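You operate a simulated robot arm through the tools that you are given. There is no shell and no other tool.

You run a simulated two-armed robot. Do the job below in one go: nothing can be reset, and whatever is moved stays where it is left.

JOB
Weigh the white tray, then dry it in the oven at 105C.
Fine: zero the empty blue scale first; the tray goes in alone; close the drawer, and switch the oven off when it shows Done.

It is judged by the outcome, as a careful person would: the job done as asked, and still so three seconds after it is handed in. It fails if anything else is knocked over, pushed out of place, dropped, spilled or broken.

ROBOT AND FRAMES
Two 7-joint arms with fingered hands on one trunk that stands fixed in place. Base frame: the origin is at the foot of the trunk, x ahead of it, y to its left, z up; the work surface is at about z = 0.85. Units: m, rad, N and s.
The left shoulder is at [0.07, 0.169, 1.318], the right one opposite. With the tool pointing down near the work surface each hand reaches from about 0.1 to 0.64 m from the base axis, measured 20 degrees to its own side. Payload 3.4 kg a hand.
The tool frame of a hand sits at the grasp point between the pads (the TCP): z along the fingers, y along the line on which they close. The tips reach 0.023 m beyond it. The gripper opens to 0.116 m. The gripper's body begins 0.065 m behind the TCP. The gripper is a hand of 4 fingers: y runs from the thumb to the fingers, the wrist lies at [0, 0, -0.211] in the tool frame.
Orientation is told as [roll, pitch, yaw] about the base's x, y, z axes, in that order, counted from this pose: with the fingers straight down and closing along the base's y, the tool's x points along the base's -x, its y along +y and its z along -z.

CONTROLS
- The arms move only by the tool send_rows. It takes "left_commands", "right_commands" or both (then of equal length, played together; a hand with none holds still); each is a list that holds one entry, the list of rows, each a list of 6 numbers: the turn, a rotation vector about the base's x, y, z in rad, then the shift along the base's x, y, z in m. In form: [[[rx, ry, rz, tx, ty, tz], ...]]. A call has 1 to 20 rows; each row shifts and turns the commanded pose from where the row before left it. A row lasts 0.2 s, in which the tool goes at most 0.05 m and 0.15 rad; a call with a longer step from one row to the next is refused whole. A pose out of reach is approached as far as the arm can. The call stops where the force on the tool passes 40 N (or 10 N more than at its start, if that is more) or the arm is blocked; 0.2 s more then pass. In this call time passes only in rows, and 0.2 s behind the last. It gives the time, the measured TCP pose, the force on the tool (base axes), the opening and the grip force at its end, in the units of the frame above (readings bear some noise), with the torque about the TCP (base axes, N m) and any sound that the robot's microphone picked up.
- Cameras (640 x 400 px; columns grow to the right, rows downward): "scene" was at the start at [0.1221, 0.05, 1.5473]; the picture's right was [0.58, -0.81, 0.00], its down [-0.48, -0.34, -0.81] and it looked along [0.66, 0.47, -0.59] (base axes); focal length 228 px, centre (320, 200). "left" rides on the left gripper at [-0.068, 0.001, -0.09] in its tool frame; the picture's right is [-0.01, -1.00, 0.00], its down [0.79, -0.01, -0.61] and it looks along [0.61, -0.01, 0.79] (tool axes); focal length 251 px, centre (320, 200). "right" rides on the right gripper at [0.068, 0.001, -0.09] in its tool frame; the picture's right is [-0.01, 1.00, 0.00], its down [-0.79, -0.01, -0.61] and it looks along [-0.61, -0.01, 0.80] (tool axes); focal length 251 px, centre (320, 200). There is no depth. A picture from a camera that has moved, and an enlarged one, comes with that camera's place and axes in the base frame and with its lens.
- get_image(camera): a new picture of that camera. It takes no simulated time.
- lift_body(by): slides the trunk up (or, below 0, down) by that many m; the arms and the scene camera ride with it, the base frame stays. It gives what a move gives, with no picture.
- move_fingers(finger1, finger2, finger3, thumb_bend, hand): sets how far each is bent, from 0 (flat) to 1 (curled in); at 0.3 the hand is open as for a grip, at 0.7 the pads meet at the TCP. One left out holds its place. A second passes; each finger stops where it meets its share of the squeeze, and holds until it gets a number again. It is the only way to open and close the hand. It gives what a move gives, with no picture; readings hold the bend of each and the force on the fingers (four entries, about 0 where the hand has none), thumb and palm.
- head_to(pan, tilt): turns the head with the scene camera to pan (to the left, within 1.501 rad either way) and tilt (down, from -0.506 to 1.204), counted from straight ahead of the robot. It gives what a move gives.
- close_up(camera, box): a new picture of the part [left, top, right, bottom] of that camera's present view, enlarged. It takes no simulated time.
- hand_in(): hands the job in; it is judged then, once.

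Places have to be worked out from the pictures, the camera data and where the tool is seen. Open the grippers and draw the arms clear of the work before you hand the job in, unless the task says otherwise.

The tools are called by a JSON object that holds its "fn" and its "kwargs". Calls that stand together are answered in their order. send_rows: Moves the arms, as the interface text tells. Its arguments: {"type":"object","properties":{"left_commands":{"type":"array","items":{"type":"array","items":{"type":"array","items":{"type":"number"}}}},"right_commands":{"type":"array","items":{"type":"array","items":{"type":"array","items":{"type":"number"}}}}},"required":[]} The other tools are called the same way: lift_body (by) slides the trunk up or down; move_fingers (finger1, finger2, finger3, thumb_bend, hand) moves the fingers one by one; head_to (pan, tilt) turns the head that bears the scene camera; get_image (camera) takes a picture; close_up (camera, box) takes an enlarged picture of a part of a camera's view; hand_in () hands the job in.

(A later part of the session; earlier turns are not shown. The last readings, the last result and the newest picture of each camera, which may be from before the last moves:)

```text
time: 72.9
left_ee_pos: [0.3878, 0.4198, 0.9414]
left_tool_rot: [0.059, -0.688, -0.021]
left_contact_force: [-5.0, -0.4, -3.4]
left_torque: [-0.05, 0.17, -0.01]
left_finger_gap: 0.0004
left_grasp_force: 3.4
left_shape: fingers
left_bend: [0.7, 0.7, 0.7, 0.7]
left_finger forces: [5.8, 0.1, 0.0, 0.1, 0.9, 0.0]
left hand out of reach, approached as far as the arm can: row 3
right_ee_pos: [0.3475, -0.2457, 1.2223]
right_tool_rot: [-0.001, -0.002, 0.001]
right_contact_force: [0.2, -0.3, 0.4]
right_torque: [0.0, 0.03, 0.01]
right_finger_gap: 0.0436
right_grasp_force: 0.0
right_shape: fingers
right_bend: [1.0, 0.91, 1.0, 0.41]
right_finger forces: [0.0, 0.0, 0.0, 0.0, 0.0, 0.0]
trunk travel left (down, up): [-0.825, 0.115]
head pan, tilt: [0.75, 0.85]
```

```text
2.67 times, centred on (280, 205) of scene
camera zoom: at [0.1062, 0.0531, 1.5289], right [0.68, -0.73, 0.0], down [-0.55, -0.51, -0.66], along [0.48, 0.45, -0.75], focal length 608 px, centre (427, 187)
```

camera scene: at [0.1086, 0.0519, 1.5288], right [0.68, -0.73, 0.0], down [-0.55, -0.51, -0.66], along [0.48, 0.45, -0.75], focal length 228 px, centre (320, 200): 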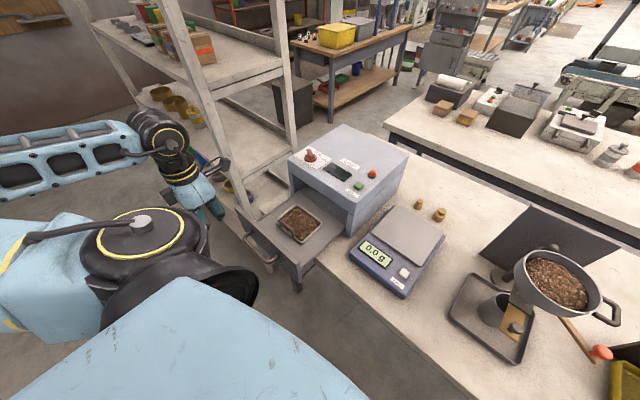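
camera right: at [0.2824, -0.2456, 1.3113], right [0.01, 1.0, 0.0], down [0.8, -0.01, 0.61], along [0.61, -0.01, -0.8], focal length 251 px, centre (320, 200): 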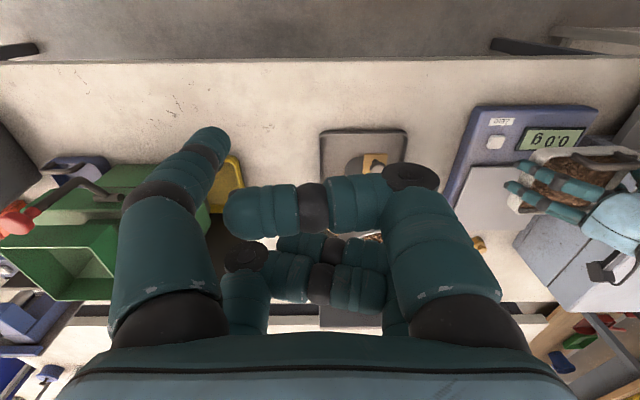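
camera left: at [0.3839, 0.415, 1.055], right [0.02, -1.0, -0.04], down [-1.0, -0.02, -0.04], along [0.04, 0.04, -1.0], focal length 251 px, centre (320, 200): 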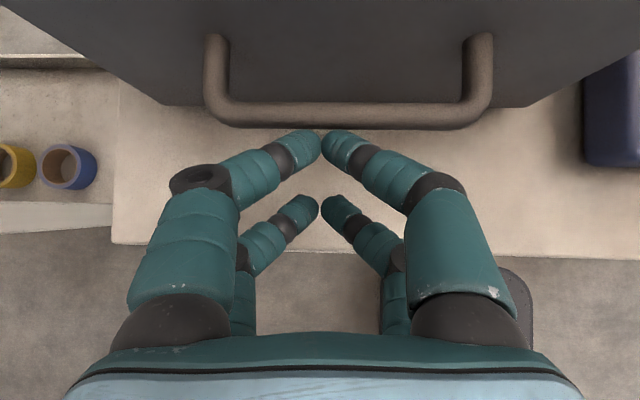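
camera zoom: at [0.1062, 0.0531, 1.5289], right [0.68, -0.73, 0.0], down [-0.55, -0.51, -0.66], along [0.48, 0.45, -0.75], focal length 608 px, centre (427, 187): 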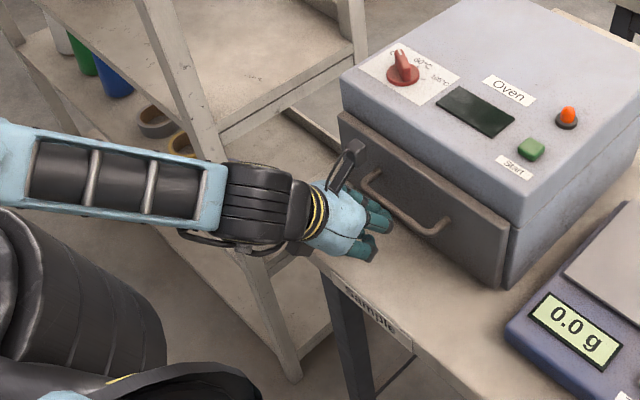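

Resistance now ~5 N and the panel looks flush with the oven. I press a few mm more to make sure it is seated.

{"fn": "send_rows", "kwargs": {"left_commands": [[[0, 0, 0, 0.003, 0, 0], [0, 0, 0, 0.003, 0, 0]]]}}

{"fn": "close_up", "kwargs": {"camera": "scene", "box": [270, 140, 350, 210]}}

```text
time: 73.5
left_ee_pos: [0.3887, 0.4199, 0.9423]
left_tool_rot: [0.058, -0.684, -0.019]
left_contact_force: [-30.6, 1.6, -10.5]
left_torque: [-0.05, 0.46, 0.26]
left_finger_gap: 0.0
left_grasp_force: 17.2
left_shape: fingers
left_bend: [0.72, 0.7, 0.7, 0.7]
left_finger forces: [32.1, 0.0, 0.0, 0.1, 2.3, 0.0]
right_ee_pos: [0.3439, -0.243, 1.2243]
right_tool_rot: [-0.001, -0.004, 0.0]
right_contact_force: [-0.1, 0.1, 1.2]
right_torque: [0.02, -0.03, 0.01]
right_finger_gap: 0.0435
right_grasp_force: 0.0
right_shape: fingers
right_bend: [1.0, 0.91, 1.0, 0.41]
right_finger forces: [0.0, 0.1, 0.0, 0.1, 0.0, 0.1]
trunk travel left (down, up): [-0.825, 0.115]
head pan, tilt: [0.75, 0.85]
```

```text
5.71 times, centred on (310, 175) of scene
camera zoom: at [0.1009, 0.0549, 1.5291], right [0.68, -0.73, 0.0], down [-0.55, -0.51, -0.66], along [0.49, 0.45, -0.75], focal length 1304 px, centre (377, 343)
```

zoom: 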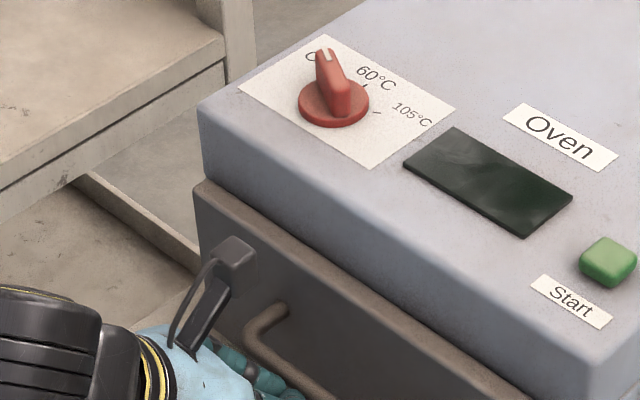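

The drawer is firmly closed (30 N of resistance). I back off, straighten the hand and rise above the oven.

{"fn": "send_rows", "kwargs": {"left_commands": [[[0, 0, 0, -0.02, 0, 0], [0, 0, 0, -0.03, 0, 0], [-0.01, 0.114, 0.003, -0.01, 0, 0.02], [-0.01, 0.114, 0.003, 0, 0, 0.03], [-0.01, 0.114, 0.003, 0, 0, 0.03], [-0.01, 0.114, 0.003, 0, 0, 0.03], [-0.01, 0.114, 0.003, 0, 0, 0.03], [-0.008, 0.114, 0.004, 0, 0, 0.03], [0, 0, 0, 0, 0, 0.04], [0, 0, 0, 0, 0, 0.04], [0, 0, 0, 0, 0, 0.03]]]}}

{"fn": "get_image", "kwargs": {"camera": "scene"}}

{"fn": "get_image", "kwargs": {"camera": "left"}}

```text
time: 75.9
left_ee_pos: [0.3369, 0.4174, 1.2248]
left_tool_rot: [-0.001, -0.005, 0.02]
left_contact_force: [0.3, 0.4, -0.2]
left_torque: [0.0, 0.0, -0.01]
left_finger_gap: 0.0008
left_grasp_force: 0.0
left_shape: fingers
left_bend: [0.7, 0.7, 0.7, 0.7]
left_finger forces: [0.1, 0.0, 0.0, 0.0, 0.1, 0.0]
right_ee_pos: [0.3493, -0.2446, 1.2218]
right_tool_rot: [-0.001, -0.001, -0.002]
right_contact_force: [0.8, 0.5, -0.4]
right_torque: [-0.01, 0.02, -0.02]
right_finger_gap: 0.0434
right_grasp_force: 0.0
right_shape: fingers
right_bend: [1.0, 0.91, 1.0, 0.41]
right_finger forces: [0.1, 0.1, 0.0, 0.0, 0.0, 0.1]
trunk travel left (down, up): [-0.825, 0.115]
head pan, tilt: [0.75, 0.85]
```

```text
taken
camera scene: at [0.1084, 0.0525, 1.5288], right [0.68, -0.73, 0.0], down [-0.55, -0.51, -0.66], along [0.48, 0.45, -0.75], focal length 228 px, centre (320, 200)
```

scene: 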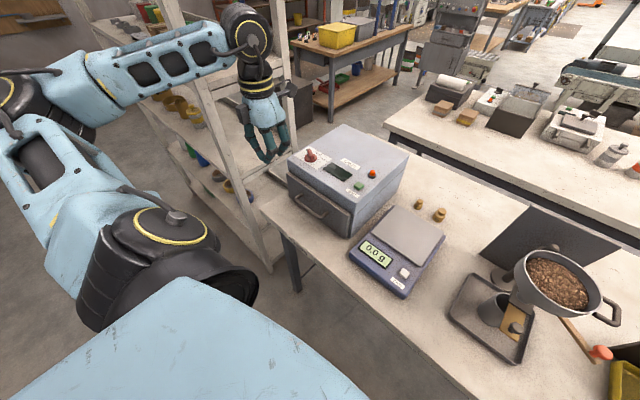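

```text
taken
camera left: at [0.4045, 0.4201, 1.3144], right [0.03, -1.0, 0.0], down [-0.8, -0.02, 0.6], along [-0.6, -0.02, -0.8], focal length 251 px, centre (320, 200)
```

left: 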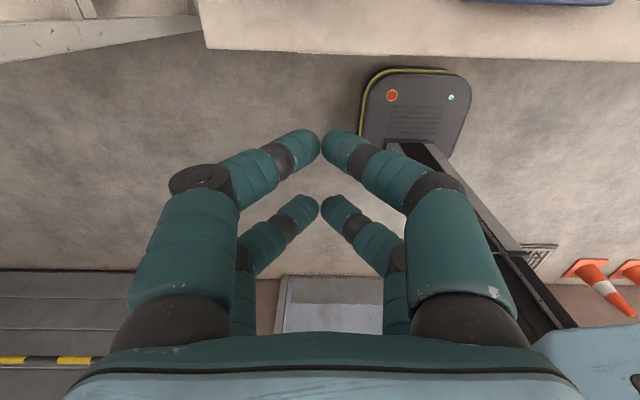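

Drawer stays closed. I move above the knob (≈ [0.54, 0.495]) while yawing +60° so the fingers close across its grip ridge, and open the fingers to half.

{"fn": "send_rows", "kwargs": {"left_commands": [[[0, 0, 0.128, 0.025, 0.0094, 0], [0, 0, 0.128, 0.025, 0.0094, 0], [0, 0, 0.128, 0.025, 0.0094, 0], [0, 0, 0.128, 0.025, 0.0094, 0], [0, 0, 0.128, 0.025, 0.0094, 0], [0, 0, 0.128, 0.025, 0.0094, 0], [0, 0, 0.128, 0.025, 0.0094, 0], [0, 0, 0.128, 0.025, 0.0094, 0]]]}}

{"fn": "move_fingers", "kwargs": {"hand": "left", "finger1": 0.5, "finger2": 0.5, "finger3": 0.5, "thumb_bend": 0.5}}

{"fn": "get_image", "kwargs": {"camera": "left"}}

{"fn": "get_image", "kwargs": {"camera": "scene"}}

```text
time: 77.7
left_ee_pos: [0.5385, 0.4942, 1.2208]
left_tool_rot: [0.002, -0.005, 1.046]
left_contact_force: [-0.5, -0.4, -0.4]
left_torque: [0.02, 0.0, 0.01]
left_finger_gap: 0.0009
left_grasp_force: 0.1
left_shape: fingers
left_bend: [0.7, 0.7, 0.7, 0.7]
left_finger forces: [0.1, 0.0, 0.1, 0.1, 0.1, 0.0]
right_ee_pos: [0.3504, -0.2456, 1.2215]
right_tool_rot: [0.002, 0.002, 0.0]
right_contact_force: [0.8, -0.1, -0.7]
right_torque: [-0.02, 0.01, 0.02]
right_finger_gap: 0.0436
right_grasp_force: 0.0
right_shape: fingers
right_bend: [1.0, 0.91, 1.0, 0.41]
right_finger forces: [0.0, 0.1, 0.0, 0.1, 0.1, 0.0]
trunk travel left (down, up): [-0.825, 0.115]
head pan, tilt: [0.75, 0.85]
```

```text
time: 78.7
left_ee_pos: [0.5361, 0.4943, 1.2213]
left_tool_rot: [-0.001, -0.005, 1.044]
left_contact_force: [0.9, 0.1, 0.1]
left_torque: [0.02, -0.02, 0.04]
left_finger_gap: 0.0576
left_grasp_force: 0.0
left_shape: fingers
left_bend: [0.5, 0.5, 0.5, 0.5]
left_finger forces: [0.0, 0.1, 0.1, 0.0, 0.0, 0.0]
right_ee_pos: [0.3495, -0.2449, 1.2224]
right_tool_rot: [0.0, -0.001, -0.001]
right_contact_force: [-0.4, 0.3, 0.1]
right_torque: [0.0, 0.0, -0.01]
right_finger_gap: 0.0434
right_grasp_force: 0.0
right_shape: fingers
right_bend: [1.0, 0.91, 1.0, 0.41]
right_finger forces: [0.0, 0.1, 0.0, 0.0, 0.1, 0.0]
trunk travel left (down, up): [-0.825, 0.115]
head pan, tilt: [0.75, 0.85]
```

```text
taken
camera left: at [0.5693, 0.5537, 1.3127], right [0.87, -0.5, 0.0], down [-0.4, -0.69, 0.6], along [-0.3, -0.52, -0.8], focal length 251 px, centre (320, 200)
```

left: 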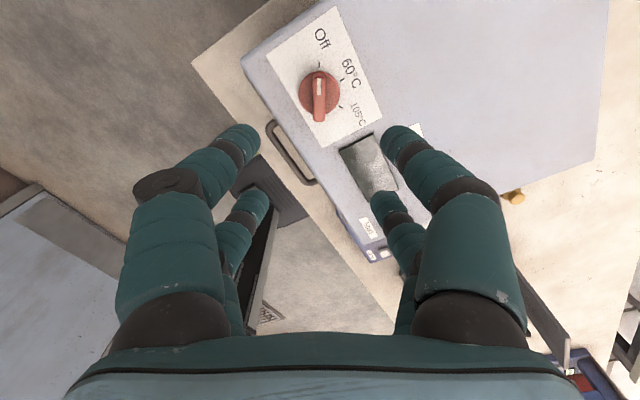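

```text
taken
camera scene: at [0.1078, 0.0525, 1.5289], right [0.68, -0.73, 0.0], down [-0.55, -0.51, -0.66], along [0.48, 0.45, -0.75], focal length 228 px, centre (320, 200)
```

scene: 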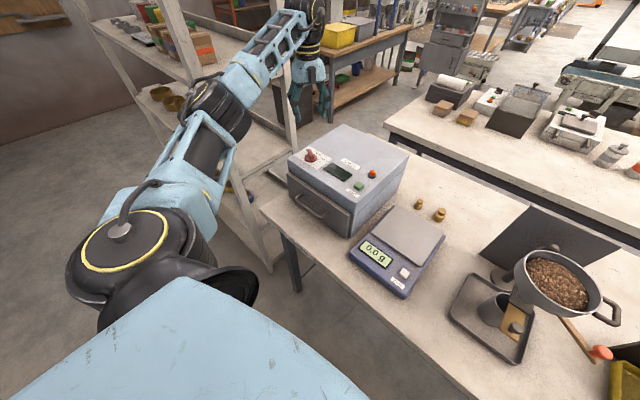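

Reachable, and the ridge appears exactly aligned between the finger pairs. I zoom to locate the knob.

{"fn": "close_up", "kwargs": {"camera": "left", "box": [260, 10, 400, 150]}}

{"fn": "close_up", "kwargs": {"camera": "scene", "box": [280, 120, 360, 190]}}

```text
2.86 times, centred on (330, 80) of left
camera zoom: at [0.5693, 0.5537, 1.3127], right [0.87, -0.5, 0.0], down [-0.4, -0.69, 0.6], along [-0.3, -0.52, -0.8], focal length 718 px, centre (291, 543)
```

zoom: 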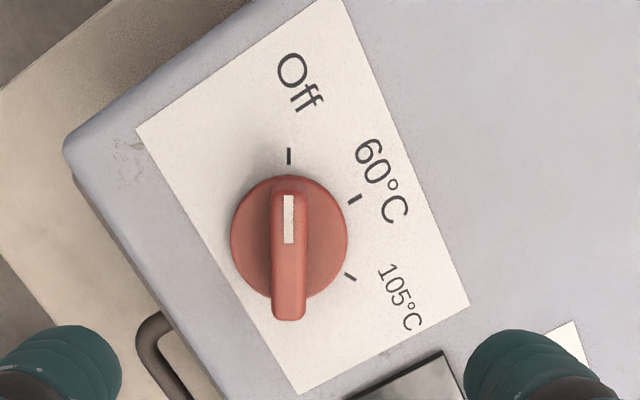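

```text
5.71 times, centred on (320, 155) of scene
camera zoom: at [0.1078, 0.0525, 1.5289], right [0.68, -0.73, 0.0], down [-0.55, -0.51, -0.66], along [0.48, 0.45, -0.75], focal length 1304 px, centre (320, 457)
```

zoom: 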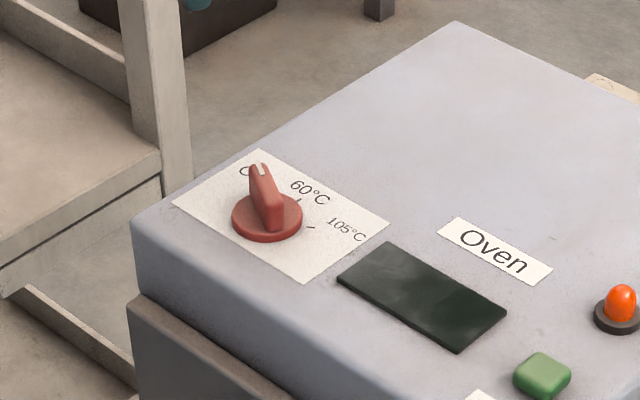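

The knob's ridge center is about [0.537, 0.492], top near z 1.065. I narrow the fingers to 0.58, nudge back along the ridge, and lower to z ≈ 1.10.

{"fn": "move_fingers", "kwargs": {"hand": "left", "finger1": 0.57, "finger2": 0.57, "finger3": 0.57, "thumb_bend": 0.57}}

{"fn": "send_rows", "kwargs": {"left_commands": [[[0, 0.005, 0, -0.002, -0.004, -0.03], [0, 0, 0, 0, 0, -0.04], [0, 0, 0, 0, 0, -0.03], [0, 0, 0, 0, 0, -0.02]]]}}

{"fn": "get_image", "kwargs": {"camera": "left"}}

{"fn": "close_up", "kwargs": {"camera": "scene", "box": [270, 90, 360, 190]}}

```text
time: 79.7
left_ee_pos: [0.5351, 0.4944, 1.2223]
left_tool_rot: [0.002, -0.005, 1.042]
left_contact_force: [0.4, 0.0, -0.8]
left_torque: [-0.03, -0.01, -0.04]
left_finger_gap: 0.0411
left_grasp_force: 0.1
left_shape: fingers
left_bend: [0.56, 0.56, 0.56, 0.56]
left_finger forces: [0.0, 0.0, 0.0, 0.0, 0.0, 0.1]
right_ee_pos: [0.3482, -0.2458, 1.2221]
right_tool_rot: [0.001, 0.0, 0.002]
right_contact_force: [1.3, 0.4, 0.2]
right_torque: [-0.04, -0.03, 0.0]
right_finger_gap: 0.0433
right_grasp_force: 0.0
right_shape: fingers
right_bend: [1.0, 0.91, 1.0, 0.41]
right_finger forces: [0.0, 0.0, 0.0, 0.1, 0.1, 0.1]
trunk travel left (down, up): [-0.825, 0.115]
head pan, tilt: [0.75, 0.85]
```

```text
time: 80.7
left_ee_pos: [0.5342, 0.4915, 1.1004]
left_tool_rot: [0.005, -0.003, 1.044]
left_contact_force: [-0.3, 1.0, 1.2]
left_torque: [0.0, -0.01, -0.01]
left_finger_gap: 0.041
left_grasp_force: 0.0
left_shape: fingers
left_bend: [0.56, 0.56, 0.56, 0.56]
left_finger forces: [0.0, 0.0, 0.0, 0.0, 0.0, 0.0]
right_ee_pos: [0.3496, -0.245, 1.2214]
right_tool_rot: [0.0, 0.0, -0.001]
right_contact_force: [0.1, -1.1, 0.3]
right_torque: [-0.02, 0.01, -0.01]
right_finger_gap: 0.0434
right_grasp_force: 0.1
right_shape: fingers
right_bend: [1.0, 0.91, 1.0, 0.41]
right_finger forces: [0.0, 0.0, 0.1, 0.0, 0.0, 0.0]
trunk travel left (down, up): [-0.825, 0.115]
head pan, tilt: [0.75, 0.85]
```

```text
taken
camera left: at [0.5682, 0.5493, 1.1918], right [0.87, -0.5, 0.0], down [-0.39, -0.69, 0.6], along [-0.3, -0.52, -0.8], focal length 251 px, centre (320, 200)
```

left: 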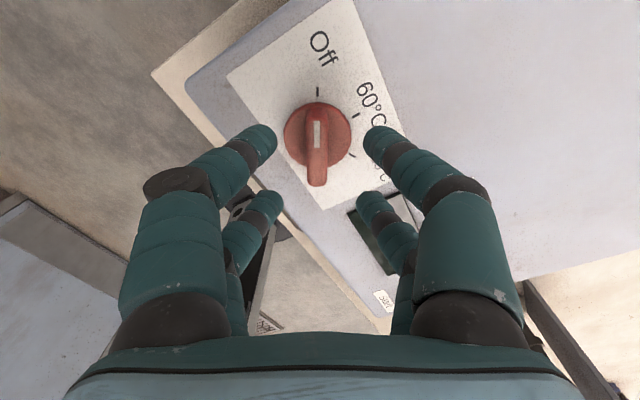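

```text
4.00 times, centred on (315, 140) of scene
camera zoom: at [0.1082, 0.0526, 1.5288], right [0.68, -0.73, 0.0], down [-0.55, -0.51, -0.66], along [0.48, 0.45, -0.75], focal length 913 px, centre (340, 440)
```

zoom: 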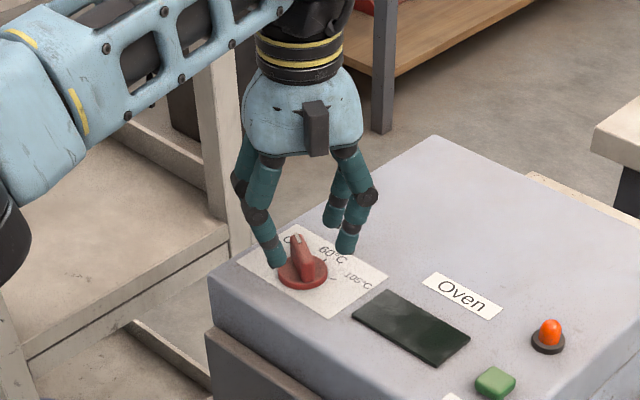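

Alignment with the ridge is good on both axes. I lower so the tips straddle the ridge just above the knob's disc.

{"fn": "send_rows", "kwargs": {"left_commands": [[[0, 0, 0, -0.0013, 0.0008, -0.01], [0, 0, 0, 0, 0, -0.01], [0, 0, 0, 0, 0, -0.008], [0, 0, 0, 0, 0, -0.003]]]}}

{"fn": "get_image", "kwargs": {"camera": "left"}}

{"fn": "close_up", "kwargs": {"camera": "scene", "box": [280, 110, 350, 180]}}

```text
time: 81.7
left_ee_pos: [0.5326, 0.491, 1.0699]
left_tool_rot: [0.007, -0.002, 1.042]
left_contact_force: [0.1, -0.2, -0.9]
left_torque: [-0.02, 0.0, -0.04]
left_finger_gap: 0.0413
left_grasp_force: 0.0
left_shape: fingers
left_bend: [0.56, 0.56, 0.56, 0.56]
left_finger forces: [0.0, 0.0, 0.0, 0.0, 0.0, 0.1]
right_ee_pos: [0.3491, -0.2461, 1.2219]
right_tool_rot: [0.0, -0.001, 0.001]
right_contact_force: [0.3, 0.7, -0.7]
right_torque: [0.0, -0.01, 0.0]
right_finger_gap: 0.0433
right_grasp_force: 0.0
right_shape: fingers
right_bend: [1.0, 0.91, 1.0, 0.41]
right_finger forces: [0.0, 0.0, 0.0, 0.0, 0.0, 0.1]
trunk travel left (down, up): [-0.825, 0.115]
head pan, tilt: [0.75, 0.85]
```

```text
taken
camera left: at [0.5664, 0.5498, 1.1608], right [0.87, -0.5, 0.0], down [-0.39, -0.69, 0.6], along [-0.3, -0.52, -0.8], focal length 251 px, centre (320, 200)
```

left: 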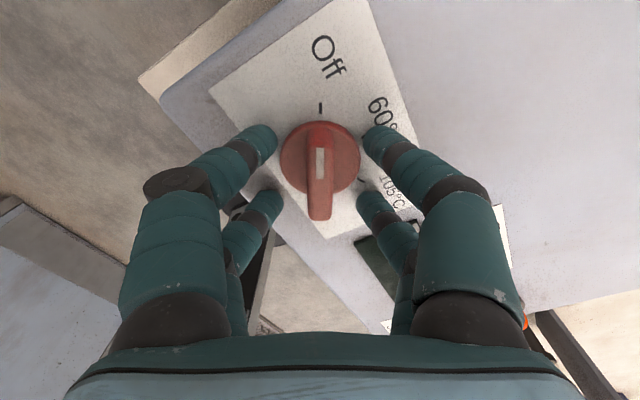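

```text
5.71 times, centred on (315, 145) of scene
camera zoom: at [0.108, 0.0525, 1.5288], right [0.68, -0.73, 0.0], down [-0.55, -0.51, -0.66], along [0.48, 0.45, -0.75], focal length 1304 px, centre (349, 514)
```

zoom: 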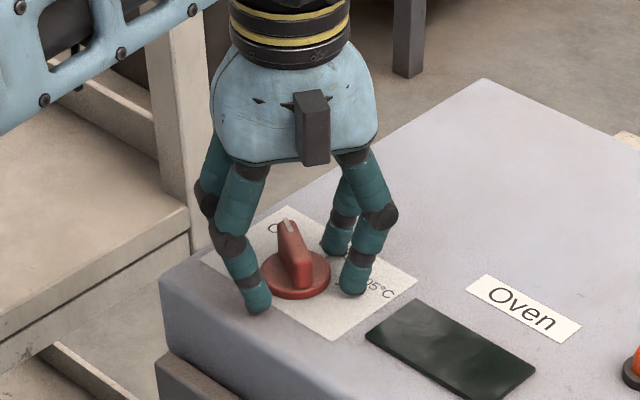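

Fingers straddle the ridge. I close them on it.

{"fn": "move_fingers", "kwargs": {"hand": "left", "finger1": 0.75, "finger2": 0.75, "finger3": 0.75, "thumb_bend": 0.75}}

{"fn": "get_image", "kwargs": {"camera": "left"}}

{"fn": "close_up", "kwargs": {"camera": "scene", "box": [280, 110, 350, 180]}}

```text
time: 82.7
left_ee_pos: [0.5335, 0.4896, 1.0712]
left_tool_rot: [0.003, -0.002, 1.041]
left_contact_force: [7.3, 3.3, 6.5]
left_torque: [0.35, -0.43, -0.15]
left_finger_gap: 0.0189
left_grasp_force: 20.8
left_shape: fingers
left_bend: [0.68, 0.71, 0.71, 0.67]
left_finger forces: [13.0, 5.8, 5.4, 0.0, 17.3, 0.1]
right_ee_pos: [0.3509, -0.246, 1.2226]
right_tool_rot: [0.0, 0.0, -0.001]
right_contact_force: [-0.4, -0.3, 0.4]
right_torque: [-0.01, 0.01, -0.02]
right_finger_gap: 0.0431
right_grasp_force: 0.1
right_shape: fingers
right_bend: [1.0, 0.91, 1.0, 0.41]
right_finger forces: [0.0, 0.0, 0.0, 0.1, 0.1, 0.0]
trunk travel left (down, up): [-0.825, 0.115]
head pan, tilt: [0.75, 0.85]
```

```text
taken
camera left: at [0.5674, 0.5496, 1.1611], right [0.87, -0.5, 0.0], down [-0.39, -0.69, 0.6], along [-0.3, -0.52, -0.8], focal length 251 px, centre (320, 200)
```

left: 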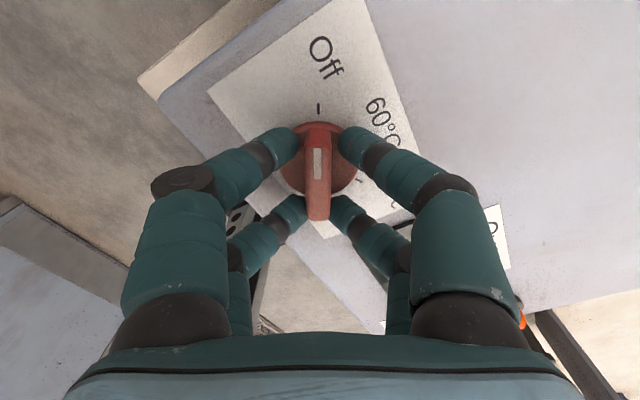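

```text
5.71 times, centred on (315, 145) of scene
camera zoom: at [0.109, 0.0521, 1.5289], right [0.68, -0.73, 0.0], down [-0.55, -0.51, -0.66], along [0.48, 0.45, -0.75], focal length 1304 px, centre (349, 514)
```

zoom: 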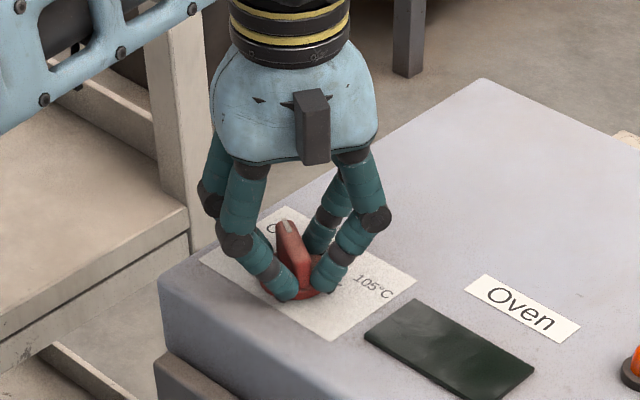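

All four fingers hold the ridge. I turn it clockwise about the knob's axis, first halfway (to 60°C), checking.

{"fn": "send_rows", "kwargs": {"left_commands": [[[0, 0, -0.1396, -0.00093, 0.00062, 0], [0, 0, -0.1396, -0.00083, 0.00075, 0], [0, 0, -0.1396, -0.00072, 0.00086, 0], [0, 0, -0.1396, -0.00059, 0.00095, 0], [0, 0, -0.1396, -0.00045, 0.00102, 0], [0, 0, -0.1396, -0.00031, 0.00107, 0], [0, 0, -0.1396, -0.00016, 0.00111, 0]]]}}

{"fn": "get_image", "kwargs": {"camera": "left"}}

{"fn": "close_up", "kwargs": {"camera": "scene", "box": [280, 110, 370, 200]}}

```text
time: 84.3
left_ee_pos: [0.5301, 0.4941, 1.0717]
left_tool_rot: [0.005, -0.002, 0.06]
left_contact_force: [6.5, -8.2, -0.3]
left_torque: [-0.24, -0.39, -0.05]
left_finger_gap: 0.0186
left_grasp_force: 18.4
left_shape: fingers
left_bend: [0.68, 0.72, 0.71, 0.67]
left_finger forces: [8.7, 4.7, 6.0, 0.0, 17.4, 0.1]
right_ee_pos: [0.3506, -0.2474, 1.2209]
right_tool_rot: [0.003, 0.002, 0.0]
right_contact_force: [0.3, -0.4, 0.5]
right_torque: [0.03, 0.0, 0.02]
right_finger_gap: 0.0434
right_grasp_force: 0.0
right_shape: fingers
right_bend: [1.0, 0.91, 1.0, 0.41]
right_finger forces: [0.1, 0.1, 0.0, 0.0, 0.1, 0.1]
trunk travel left (down, up): [-0.825, 0.115]
head pan, tilt: [0.75, 0.85]
```

```text
taken
camera left: at [0.5981, 0.4986, 1.1611], right [0.07, -1.0, -0.01], down [-0.79, -0.06, 0.61], along [-0.6, -0.04, -0.8], focal length 251 px, centre (320, 200)
```

left: 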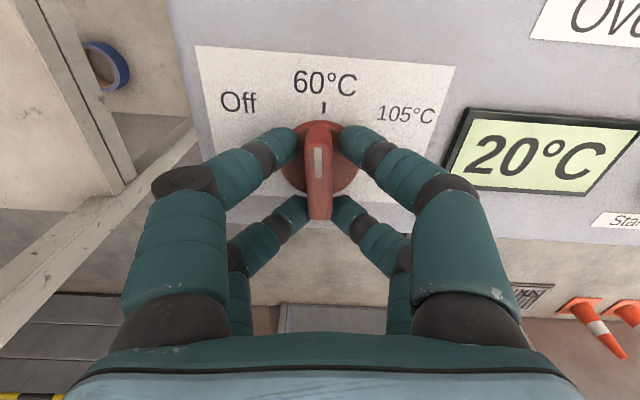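

```text
4.44 times, centred on (325, 155) of scene
camera zoom: at [0.1102, 0.0495, 1.5287], right [0.68, -0.73, 0.0], down [-0.55, -0.51, -0.66], along [0.48, 0.45, -0.75], focal length 1014 px, centre (298, 400)
```

zoom: 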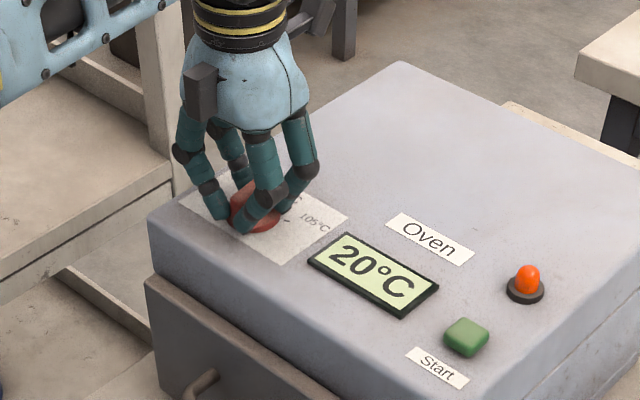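

The knob follows (now at 60 °C, display on: 20 °C). I continue the turn to 105 °C.

{"fn": "send_rows", "kwargs": {"left_commands": [[[0, 0, -0.1396, 0.0003, 0.0004, 0], [0, 0, -0.1396, 0.0004, 0.0005, 0], [0, 0, -0.1396, 0.0005, 0.0005, 0], [0, 0, -0.1396, 0.0006, 0.0005, 0], [0, 0, -0.1396, 0.0007, 0.0005, 0], [0, 0, -0.1396, 0.0008, 0.0004, 0], [0, 0, -0.1396, 0.0009, 0.0003, 0], [0, 0, -0.1396, 0.0009, 0.0003, 0]]]}}

{"fn": "get_image", "kwargs": {"camera": "left"}}

{"fn": "close_up", "kwargs": {"camera": "scene", "box": [280, 110, 370, 200]}}

```text
time: 86.1
left_ee_pos: [0.5335, 0.4996, 1.0712]
left_tool_rot: [0.006, -0.001, -1.056]
left_contact_force: [-6.3, -9.4, -7.5]
left_torque: [-0.39, 0.1, -0.07]
left_finger_gap: 0.0181
left_grasp_force: 17.0
left_shape: fingers
left_bend: [0.68, 0.72, 0.71, 0.65]
left_finger forces: [7.2, 4.3, 6.4, 0.0, 16.2, 0.0]
right_ee_pos: [0.3493, -0.2471, 1.2223]
right_tool_rot: [0.001, -0.001, 0.0]
right_contact_force: [0.4, -0.7, -0.4]
right_torque: [-0.04, -0.01, -0.01]
right_finger_gap: 0.0436
right_grasp_force: 0.0
right_shape: fingers
right_bend: [1.0, 0.91, 1.0, 0.41]
right_finger forces: [0.0, 0.0, 0.0, 0.0, 0.1, 0.1]
trunk travel left (down, up): [-0.825, 0.115]
head pan, tilt: [0.75, 0.85]
```

```text
taken
camera left: at [0.5666, 0.4402, 1.1617], right [-0.86, -0.5, 0.0], down [-0.4, 0.69, 0.61], along [-0.3, 0.53, -0.8], focal length 251 px, centre (320, 200)
```

left: 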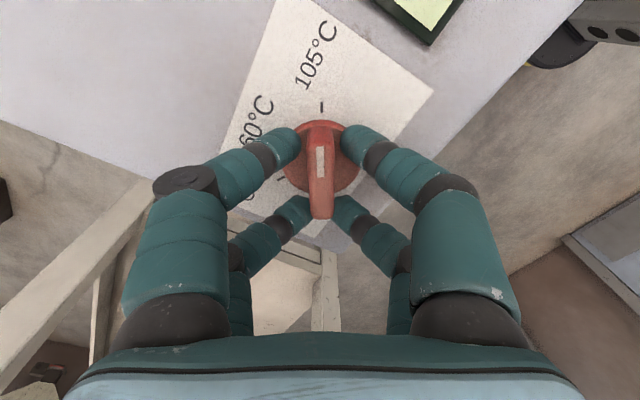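

```text
4.44 times, centred on (325, 155) of scene
camera zoom: at [0.1075, 0.0505, 1.5289], right [0.68, -0.73, 0.0], down [-0.55, -0.51, -0.66], along [0.48, 0.45, -0.75], focal length 1014 px, centre (298, 400)
```

zoom: 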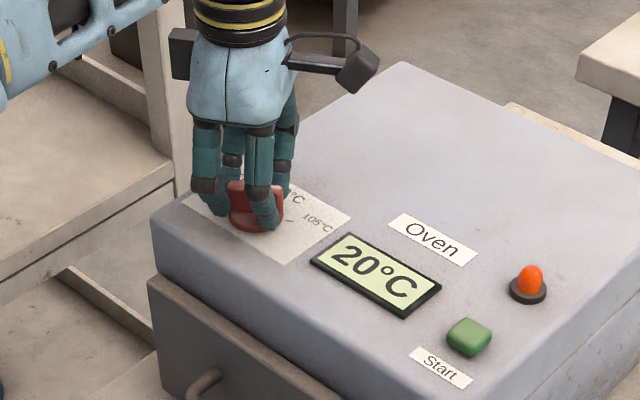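

The pointer lines up with the 105 °C mark. I release the ridge, rise, and check.

{"fn": "move_fingers", "kwargs": {"hand": "left", "finger1": 0.56, "finger2": 0.56, "finger3": 0.56, "thumb_bend": 0.56}}

{"fn": "send_rows", "kwargs": {"left_commands": [[[0, 0, 0, 0, 0, 0.02], [0, 0, 0, 0, 0, 0.03], [0, 0, 0, 0, 0, 0.03], [0, 0, 0, 0, 0, 0.03]]]}}

{"fn": "get_image", "kwargs": {"camera": "left"}}

{"fn": "close_up", "kwargs": {"camera": "scene", "box": [280, 110, 390, 220]}}

```text
time: 87.1
left_ee_pos: [0.5342, 0.5007, 1.0708]
left_tool_rot: [0.004, -0.004, -1.054]
left_contact_force: [-0.3, 0.9, 0.3]
left_torque: [-0.01, 0.0, 0.0]
left_finger_gap: 0.0403
left_grasp_force: 0.1
left_shape: fingers
left_bend: [0.56, 0.56, 0.56, 0.56]
left_finger forces: [0.0, 0.0, 0.1, 0.0, 0.0, 0.0]
right_ee_pos: [0.349, -0.244, 1.2222]
right_tool_rot: [0.0, 0.001, 0.001]
right_contact_force: [0.2, -0.5, -1.0]
right_torque: [0.0, 0.03, 0.01]
right_finger_gap: 0.0434
right_grasp_force: 0.0
right_shape: fingers
right_bend: [1.0, 0.91, 1.0, 0.41]
right_finger forces: [0.1, 0.0, 0.0, 0.0, 0.0, 0.1]
trunk travel left (down, up): [-0.825, 0.115]
head pan, tilt: [0.75, 0.85]
```

```text
time: 88.1
left_ee_pos: [0.5342, 0.4999, 1.1812]
left_tool_rot: [0.005, -0.001, -1.054]
left_contact_force: [0.3, -0.4, 0.3]
left_torque: [-0.01, -0.03, -0.01]
left_finger_gap: 0.0402
left_grasp_force: 0.1
left_shape: fingers
left_bend: [0.56, 0.56, 0.56, 0.56]
left_finger forces: [0.0, 0.1, 0.1, 0.1, 0.0, 0.0]
right_ee_pos: [0.3491, -0.2459, 1.2225]
right_tool_rot: [0.0, 0.0, 0.0]
right_contact_force: [-0.5, 0.2, 0.6]
right_torque: [-0.01, 0.0, 0.0]
right_finger_gap: 0.0434
right_grasp_force: 0.1
right_shape: fingers
right_bend: [1.0, 0.91, 1.0, 0.41]
right_finger forces: [0.0, 0.0, 0.0, 0.1, 0.1, 0.0]
trunk travel left (down, up): [-0.825, 0.115]
head pan, tilt: [0.75, 0.85]
```

```text
taken
camera left: at [0.5671, 0.4402, 1.2713], right [-0.86, -0.5, 0.0], down [-0.4, 0.69, 0.6], along [-0.3, 0.52, -0.8], focal length 251 px, centre (320, 200)
```

left: 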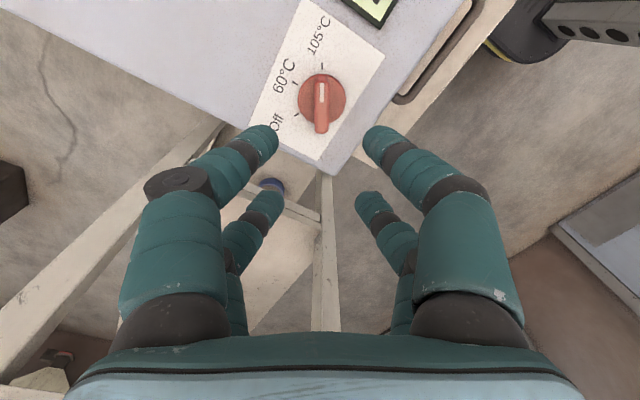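

```text
3.64 times, centred on (335, 165) of scene
camera zoom: at [0.1078, 0.0518, 1.5288], right [0.68, -0.73, 0.0], down [-0.55, -0.51, -0.66], along [0.48, 0.45, -0.75], focal length 830 px, centre (266, 327)
```

zoom: 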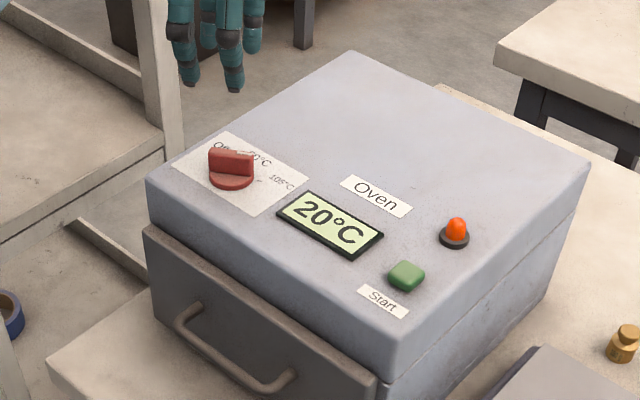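

The knob stays at 105 °C and the drawer is shut. Next is Start at about [0.54, 0.296, 1.04]: I turn the hand back to yaw 0, move beside the button, and point with the thumb only.

{"fn": "send_rows", "kwargs": {"left_commands": [[[0, 0, 0.132, -0.0013, -0.0186, 0.003], [0, 0, 0.132, -0.0013, -0.0186, 0], [0, 0, 0.132, -0.0013, -0.0186, 0], [0, 0, 0.132, -0.0013, -0.0186, 0], [0, 0, 0.132, -0.0013, -0.0186, 0], [0, 0, 0.132, -0.0013, -0.0186, 0], [0, 0, 0.132, -0.0013, -0.0186, 0], [0, 0, 0.132, -0.0013, -0.0186, 0]]]}}

{"fn": "move_fingers", "kwargs": {"hand": "left", "finger1": 1.0, "finger2": 1.0, "finger3": 1.0, "thumb_bend": 0.41}}

{"fn": "get_image", "kwargs": {"camera": "left"}}

{"fn": "close_up", "kwargs": {"camera": "scene", "box": [280, 90, 400, 210]}}

```text
time: 89.9
left_ee_pos: [0.5241, 0.3507, 1.1839]
left_tool_rot: [0.005, -0.003, 0.005]
left_contact_force: [0.0, 0.1, -0.2]
left_torque: [0.01, 0.02, 0.0]
left_finger_gap: 0.0402
left_grasp_force: 0.1
left_shape: fingers
left_bend: [0.56, 0.56, 0.56, 0.56]
left_finger forces: [0.1, 0.0, 0.0, 0.1, 0.0, 0.0]
right_ee_pos: [0.3511, -0.2454, 1.2227]
right_tool_rot: [0.001, -0.002, 0.0]
right_contact_force: [-0.5, 0.5, 0.3]
right_torque: [0.0, 0.02, -0.01]
right_finger_gap: 0.0435
right_grasp_force: 0.1
right_shape: fingers
right_bend: [1.0, 0.91, 1.0, 0.41]
right_finger forces: [0.1, 0.1, 0.0, 0.0, 0.1, 0.0]
trunk travel left (down, up): [-0.825, 0.115]
head pan, tilt: [0.75, 0.85]
```

```text
time: 90.9
left_ee_pos: [0.5221, 0.3511, 1.184]
left_tool_rot: [0.006, -0.003, 0.004]
left_contact_force: [-0.5, 0.5, -0.4]
left_torque: [0.0, 0.0, -0.01]
left_finger_gap: 0.0433
left_grasp_force: 0.0
left_shape: fingers
left_bend: [1.0, 0.75, 0.75, 0.41]
left_finger forces: [0.0, 0.0, 0.1, 0.0, 0.0, 0.1]
right_ee_pos: [0.3498, -0.2453, 1.2228]
right_tool_rot: [-0.001, -0.001, -0.001]
right_contact_force: [0.3, 0.0, -0.2]
right_torque: [-0.02, 0.0, 0.01]
right_finger_gap: 0.0435
right_grasp_force: 0.2
right_shape: fingers
right_bend: [1.0, 0.91, 1.0, 0.41]
right_finger forces: [0.0, 0.0, 0.0, 0.0, 0.1, 0.0]
trunk travel left (down, up): [-0.825, 0.115]
head pan, tilt: [0.75, 0.85]
```

```text
taken
camera left: at [0.5912, 0.3522, 1.2744], right [0.01, -1.0, 0.0], down [-0.8, -0.01, 0.6], along [-0.6, 0.0, -0.8], focal length 251 px, centre (320, 200)
```

left: 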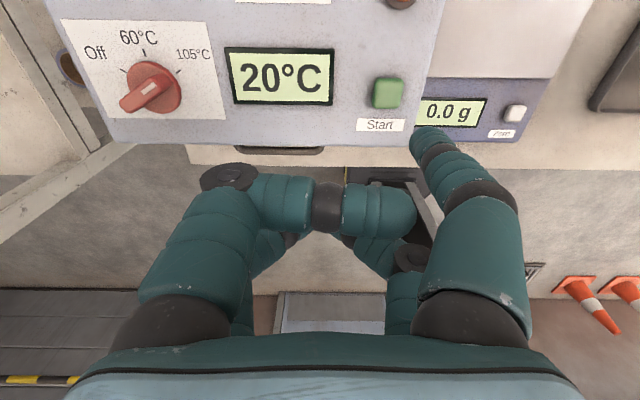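

```text
3.33 times, centred on (340, 150) of scene
camera zoom: at [0.108, 0.0525, 1.5288], right [0.68, -0.73, 0.0], down [-0.55, -0.51, -0.66], along [0.48, 0.45, -0.75], focal length 760 px, centre (253, 367)
```

zoom: 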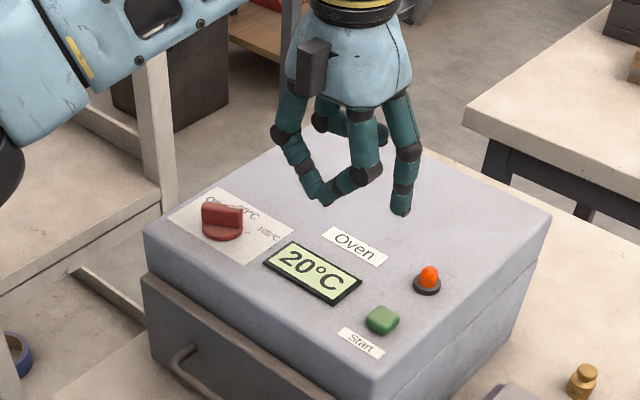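

Fingers 2 and 3 blocked each other; I open finger 2, curl finger 3 first, then finger 2.

{"fn": "move_fingers", "kwargs": {"hand": "left", "finger2": 0.4, "finger3": 0.6}}

{"fn": "move_fingers", "kwargs": {"hand": "left", "finger3": 1.0}}

{"fn": "move_fingers", "kwargs": {"hand": "left", "finger2": 1.0}}

{"fn": "get_image", "kwargs": {"camera": "left"}}

{"fn": "close_up", "kwargs": {"camera": "scene", "box": [280, 90, 400, 210]}}

```text
time: 91.9
left_ee_pos: [0.524, 0.3515, 1.1834]
left_tool_rot: [0.004, -0.005, 0.003]
left_contact_force: [0.6, -0.4, 1.0]
left_torque: [-0.02, -0.01, 0.02]
left_finger_gap: 0.0434
left_grasp_force: 0.0
left_shape: fingers
left_bend: [1.0, 0.4, 0.6, 0.41]
left_finger forces: [0.0, 0.1, 0.1, 0.0, 0.0, 0.0]
right_ee_pos: [0.3495, -0.2453, 1.2212]
right_tool_rot: [0.0, 0.002, -0.001]
right_contact_force: [-0.1, 0.8, 0.4]
right_torque: [-0.02, 0.02, 0.01]
right_finger_gap: 0.0436
right_grasp_force: 0.1
right_shape: fingers
right_bend: [1.0, 0.91, 1.0, 0.41]
right_finger forces: [0.0, 0.1, 0.1, 0.1, 0.0, 0.1]
trunk travel left (down, up): [-0.825, 0.115]
head pan, tilt: [0.75, 0.85]
```

```text
time: 92.9
left_ee_pos: [0.5245, 0.351, 1.1831]
left_tool_rot: [0.004, -0.004, 0.003]
left_contact_force: [-0.2, -0.7, -0.1]
left_torque: [-0.01, -0.01, -0.07]
left_finger_gap: 0.0434
left_grasp_force: 0.0
left_shape: fingers
left_bend: [1.0, 0.4, 1.0, 0.41]
left_finger forces: [0.0, 0.0, 0.1, 0.0, 0.0, 0.0]
right_ee_pos: [0.3495, -0.2458, 1.2223]
right_tool_rot: [-0.002, -0.001, 0.0]
right_contact_force: [0.2, 0.0, -0.4]
right_torque: [-0.02, -0.01, -0.01]
right_finger_gap: 0.0434
right_grasp_force: 0.1
right_shape: fingers
right_bend: [1.0, 0.91, 1.0, 0.41]
right_finger forces: [0.1, 0.0, 0.0, 0.1, 0.0, 0.0]
trunk travel left (down, up): [-0.825, 0.115]
head pan, tilt: [0.75, 0.85]
```

```text
time: 93.9
left_ee_pos: [0.5234, 0.3511, 1.182]
left_tool_rot: [0.006, -0.003, 0.003]
left_contact_force: [-0.7, 0.4, -1.1]
left_torque: [-0.01, 0.0, 0.0]
left_finger_gap: 0.0434
left_grasp_force: 0.1
left_shape: fingers
left_bend: [1.0, 0.91, 1.0, 0.41]
left_finger forces: [0.1, 0.0, 0.1, 0.0, 0.0, 0.0]
right_ee_pos: [0.3491, -0.2453, 1.2225]
right_tool_rot: [0.001, 0.0, -0.001]
right_contact_force: [0.1, 0.4, -1.1]
right_torque: [0.0, 0.02, 0.03]
right_finger_gap: 0.0435
right_grasp_force: 0.1
right_shape: fingers
right_bend: [1.0, 0.91, 1.0, 0.41]
right_finger forces: [0.0, 0.0, 0.0, 0.1, 0.1, 0.0]
trunk travel left (down, up): [-0.825, 0.115]
head pan, tilt: [0.75, 0.85]
```

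```text
taken
camera left: at [0.5912, 0.3521, 1.2744], right [0.01, -1.0, 0.0], down [-0.8, -0.01, 0.6], along [-0.6, 0.0, -0.8], focal length 251 px, centre (320, 200)
```

left: 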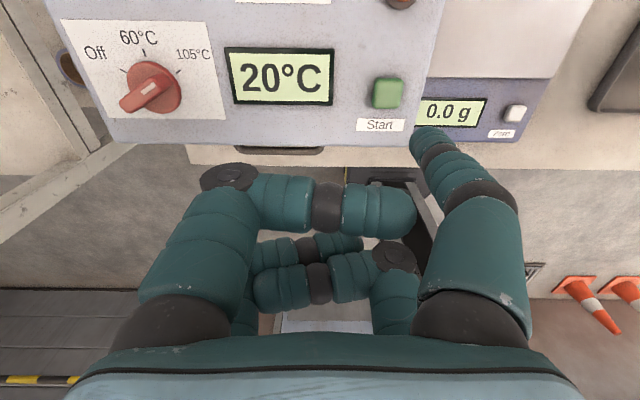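

```text
3.33 times, centred on (340, 150) of scene
camera zoom: at [0.108, 0.0524, 1.5288], right [0.68, -0.73, 0.0], down [-0.55, -0.51, -0.66], along [0.48, 0.45, -0.75], focal length 760 px, centre (253, 367)
```

zoom: 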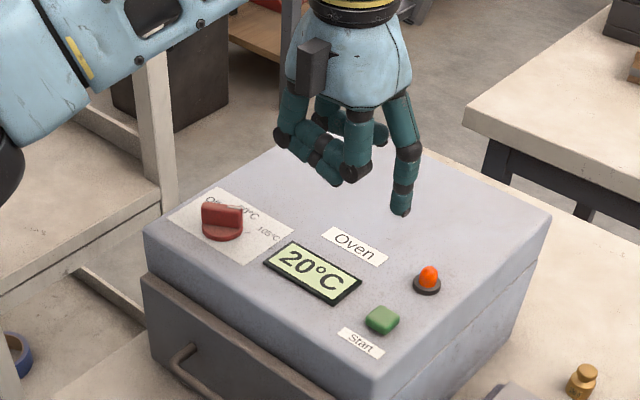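

Only the thumb points down now, above the Start button. I lower 9 cm with a small correction and check.

{"fn": "send_rows", "kwargs": {"left_commands": [[[0, 0, 0, -0.003, -0.001, -0.03], [0, 0, 0, 0, 0, -0.03], [0, 0, 0, 0, 0, -0.03]]]}}

{"fn": "get_image", "kwargs": {"camera": "left"}}

{"fn": "close_up", "kwargs": {"camera": "scene", "box": [320, 130, 400, 210]}}

```text
time: 94.7
left_ee_pos: [0.5206, 0.3511, 1.0926]
left_tool_rot: [0.005, -0.003, 0.003]
left_contact_force: [0.6, -0.1, -0.5]
left_torque: [-0.02, 0.0, 0.01]
left_finger_gap: 0.0433
left_grasp_force: 0.0
left_shape: fingers
left_bend: [1.0, 0.91, 1.0, 0.41]
left_finger forces: [0.1, 0.0, 0.1, 0.1, 0.1, 0.1]
right_ee_pos: [0.3497, -0.2454, 1.2226]
right_tool_rot: [-0.001, 0.001, -0.002]
right_contact_force: [0.7, 0.9, -0.6]
right_torque: [0.03, 0.0, 0.01]
right_finger_gap: 0.0434
right_grasp_force: 0.1
right_shape: fingers
right_bend: [1.0, 0.91, 1.0, 0.41]
right_finger forces: [0.1, 0.0, 0.1, 0.1, 0.0, 0.1]
trunk travel left (down, up): [-0.825, 0.115]
head pan, tilt: [0.75, 0.85]
```

```text
taken
camera left: at [0.5889, 0.3511, 1.1836], right [0.01, -1.0, 0.0], down [-0.8, -0.01, 0.6], along [-0.6, 0.0, -0.8], focal length 251 px, centre (320, 200)
```

left: 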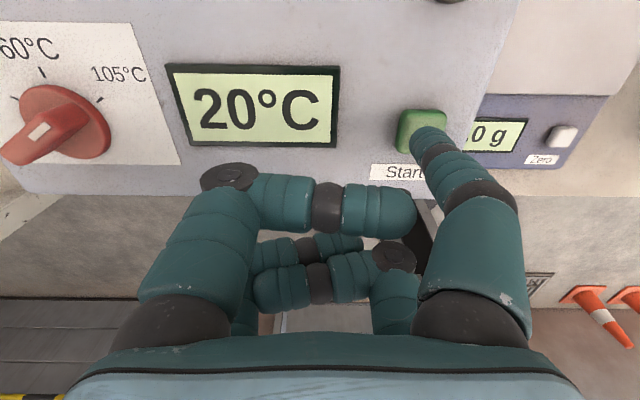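

```text
5.00 times, centred on (360, 170) of scene
camera zoom: at [0.1084, 0.0526, 1.5288], right [0.68, -0.73, 0.0], down [-0.55, -0.51, -0.66], along [0.48, 0.45, -0.75], focal length 1141 px, centre (120, 350)
```

zoom: 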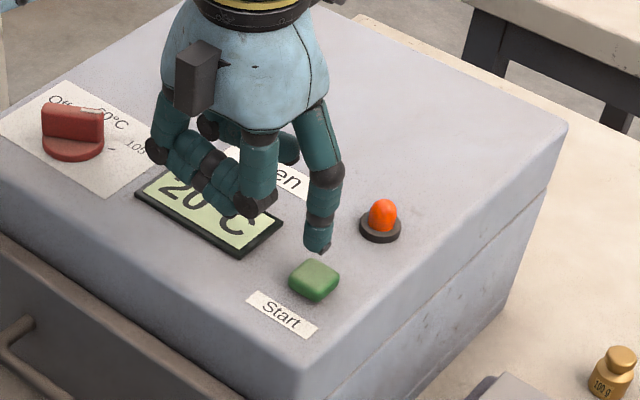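

I zoom in to double-check both the button alignment and the knob pointer.

{"fn": "close_up", "kwargs": {"camera": "left", "box": [0, 20, 180, 180]}}

{"fn": "close_up", "kwargs": {"camera": "left", "box": [360, 80, 480, 200]}}

```text
2.50 times, centred on (90, 100) of left
camera zoom: at [0.5889, 0.3511, 1.1836], right [0.01, -1.0, 0.0], down [-0.8, -0.01, 0.6], along [-0.6, 0.0, -0.8], focal length 629 px, centre (895, 450)
```

zoom: 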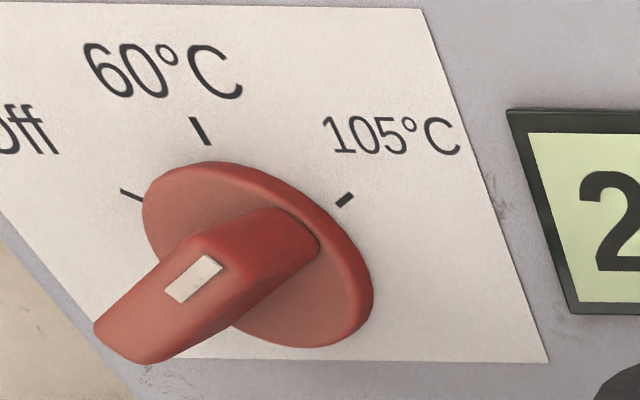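

```text
3.33 times, centred on (420, 140) of left
camera zoom: at [0.5889, 0.3511, 1.1836], right [0.01, -1.0, 0.0], down [-0.8, -0.01, 0.6], along [-0.6, 0.0, -0.8], focal length 838 px, centre (-13, 400)
```

zoom: 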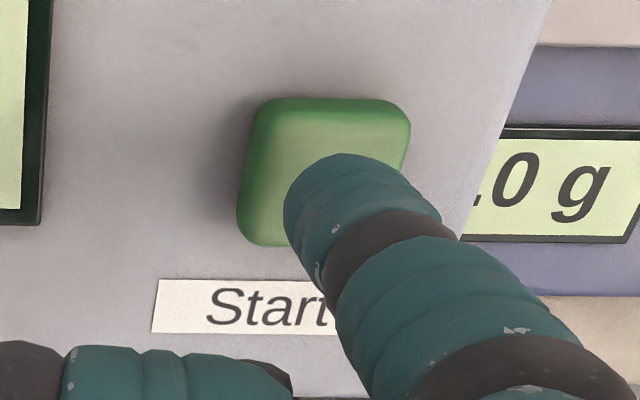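

The pointer is at 105 °C and the thumb is over Start. I press down in small steps.

{"fn": "send_rows", "kwargs": {"left_commands": [[[0, 0, 0, 0, 0, -0.01], [0, 0, 0, 0, 0, -0.008], [0, 0, 0, 0, 0, -0.004]]]}}

{"fn": "close_up", "kwargs": {"camera": "scene", "box": [320, 130, 400, 210]}}

```text
time: 95.5
left_ee_pos: [0.5192, 0.3491, 1.0744]
left_tool_rot: [0.003, -0.007, 0.004]
left_contact_force: [2.4, 2.4, 11.3]
left_torque: [-0.53, -0.27, 0.15]
left_finger_gap: 0.0434
left_grasp_force: 5.4
left_shape: fingers
left_bend: [1.0, 0.91, 1.0, 0.41]
left_finger forces: [0.1, 0.0, 0.0, 0.0, 10.9, 0.0]
right_ee_pos: [0.348, -0.245, 1.2224]
right_tool_rot: [0.0, -0.002, -0.001]
right_contact_force: [0.2, -0.4, 0.0]
right_torque: [0.0, 0.01, -0.04]
right_finger_gap: 0.0436
right_grasp_force: 0.1
right_shape: fingers
right_bend: [1.0, 0.91, 1.0, 0.41]
right_finger forces: [0.0, 0.1, 0.0, 0.0, 0.1, 0.0]
trunk travel left (down, up): [-0.825, 0.115]
head pan, tilt: [0.75, 0.85]
heard: click
```

```text
5.00 times, centred on (360, 170) of scene
camera zoom: at [0.1061, 0.052, 1.5292], right [0.68, -0.73, 0.0], down [-0.55, -0.51, -0.66], along [0.48, 0.45, -0.75], focal length 1141 px, centre (120, 350)
```

zoom: 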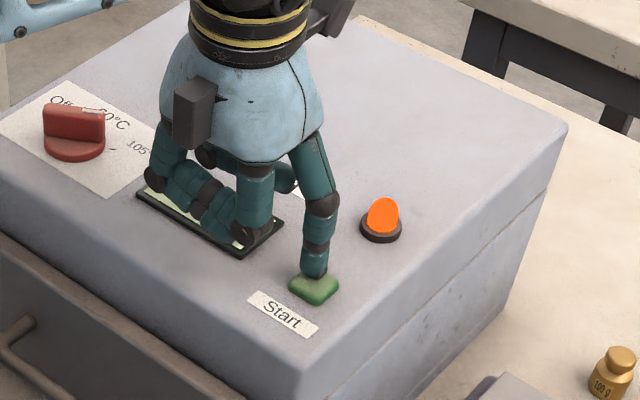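

Click heard and the lamp is lit. I lift off the button and read the display.

{"fn": "send_rows", "kwargs": {"left_commands": [[[0, 0, 0, 0, 0, 0.02], [0, 0, 0, 0, 0, 0.04], [0, 0, 0, 0, 0, 0.04], [0, 0, 0, 0, 0, 0.02]]]}}

{"fn": "close_up", "kwargs": {"camera": "scene", "box": [270, 110, 400, 220]}}

```text
time: 96.5
left_ee_pos: [0.5209, 0.3513, 1.1912]
left_tool_rot: [0.006, -0.003, 0.005]
left_contact_force: [-0.3, -0.4, 0.2]
left_torque: [0.0, 0.01, 0.02]
left_finger_gap: 0.0434
left_grasp_force: 0.1
left_shape: fingers
left_bend: [1.0, 0.91, 1.0, 0.41]
left_finger forces: [0.1, 0.0, 0.0, 0.0, 0.1, 0.0]
right_ee_pos: [0.3488, -0.2455, 1.2222]
right_tool_rot: [0.0, 0.001, -0.001]
right_contact_force: [0.3, -0.5, 0.4]
right_torque: [0.01, -0.02, -0.01]
right_finger_gap: 0.0435
right_grasp_force: 0.1
right_shape: fingers
right_bend: [1.0, 0.91, 1.0, 0.41]
right_finger forces: [0.0, 0.0, 0.0, 0.1, 0.0, 0.0]
trunk travel left (down, up): [-0.825, 0.115]
head pan, tilt: [0.75, 0.85]
```

```text
3.64 times, centred on (335, 165) of scene
camera zoom: at [0.1083, 0.0523, 1.5288], right [0.68, -0.73, 0.0], down [-0.55, -0.51, -0.66], along [0.48, 0.45, -0.75], focal length 830 px, centre (266, 327)
```

zoom: 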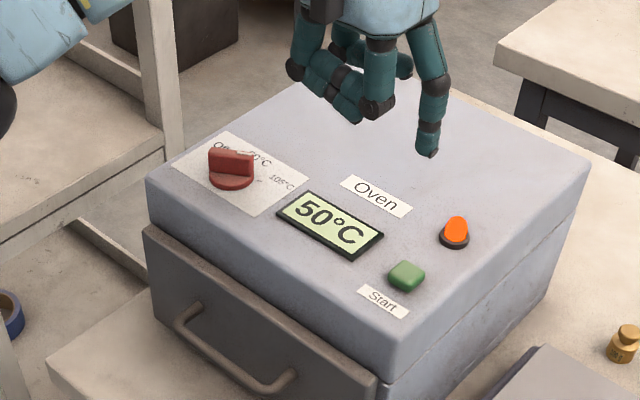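

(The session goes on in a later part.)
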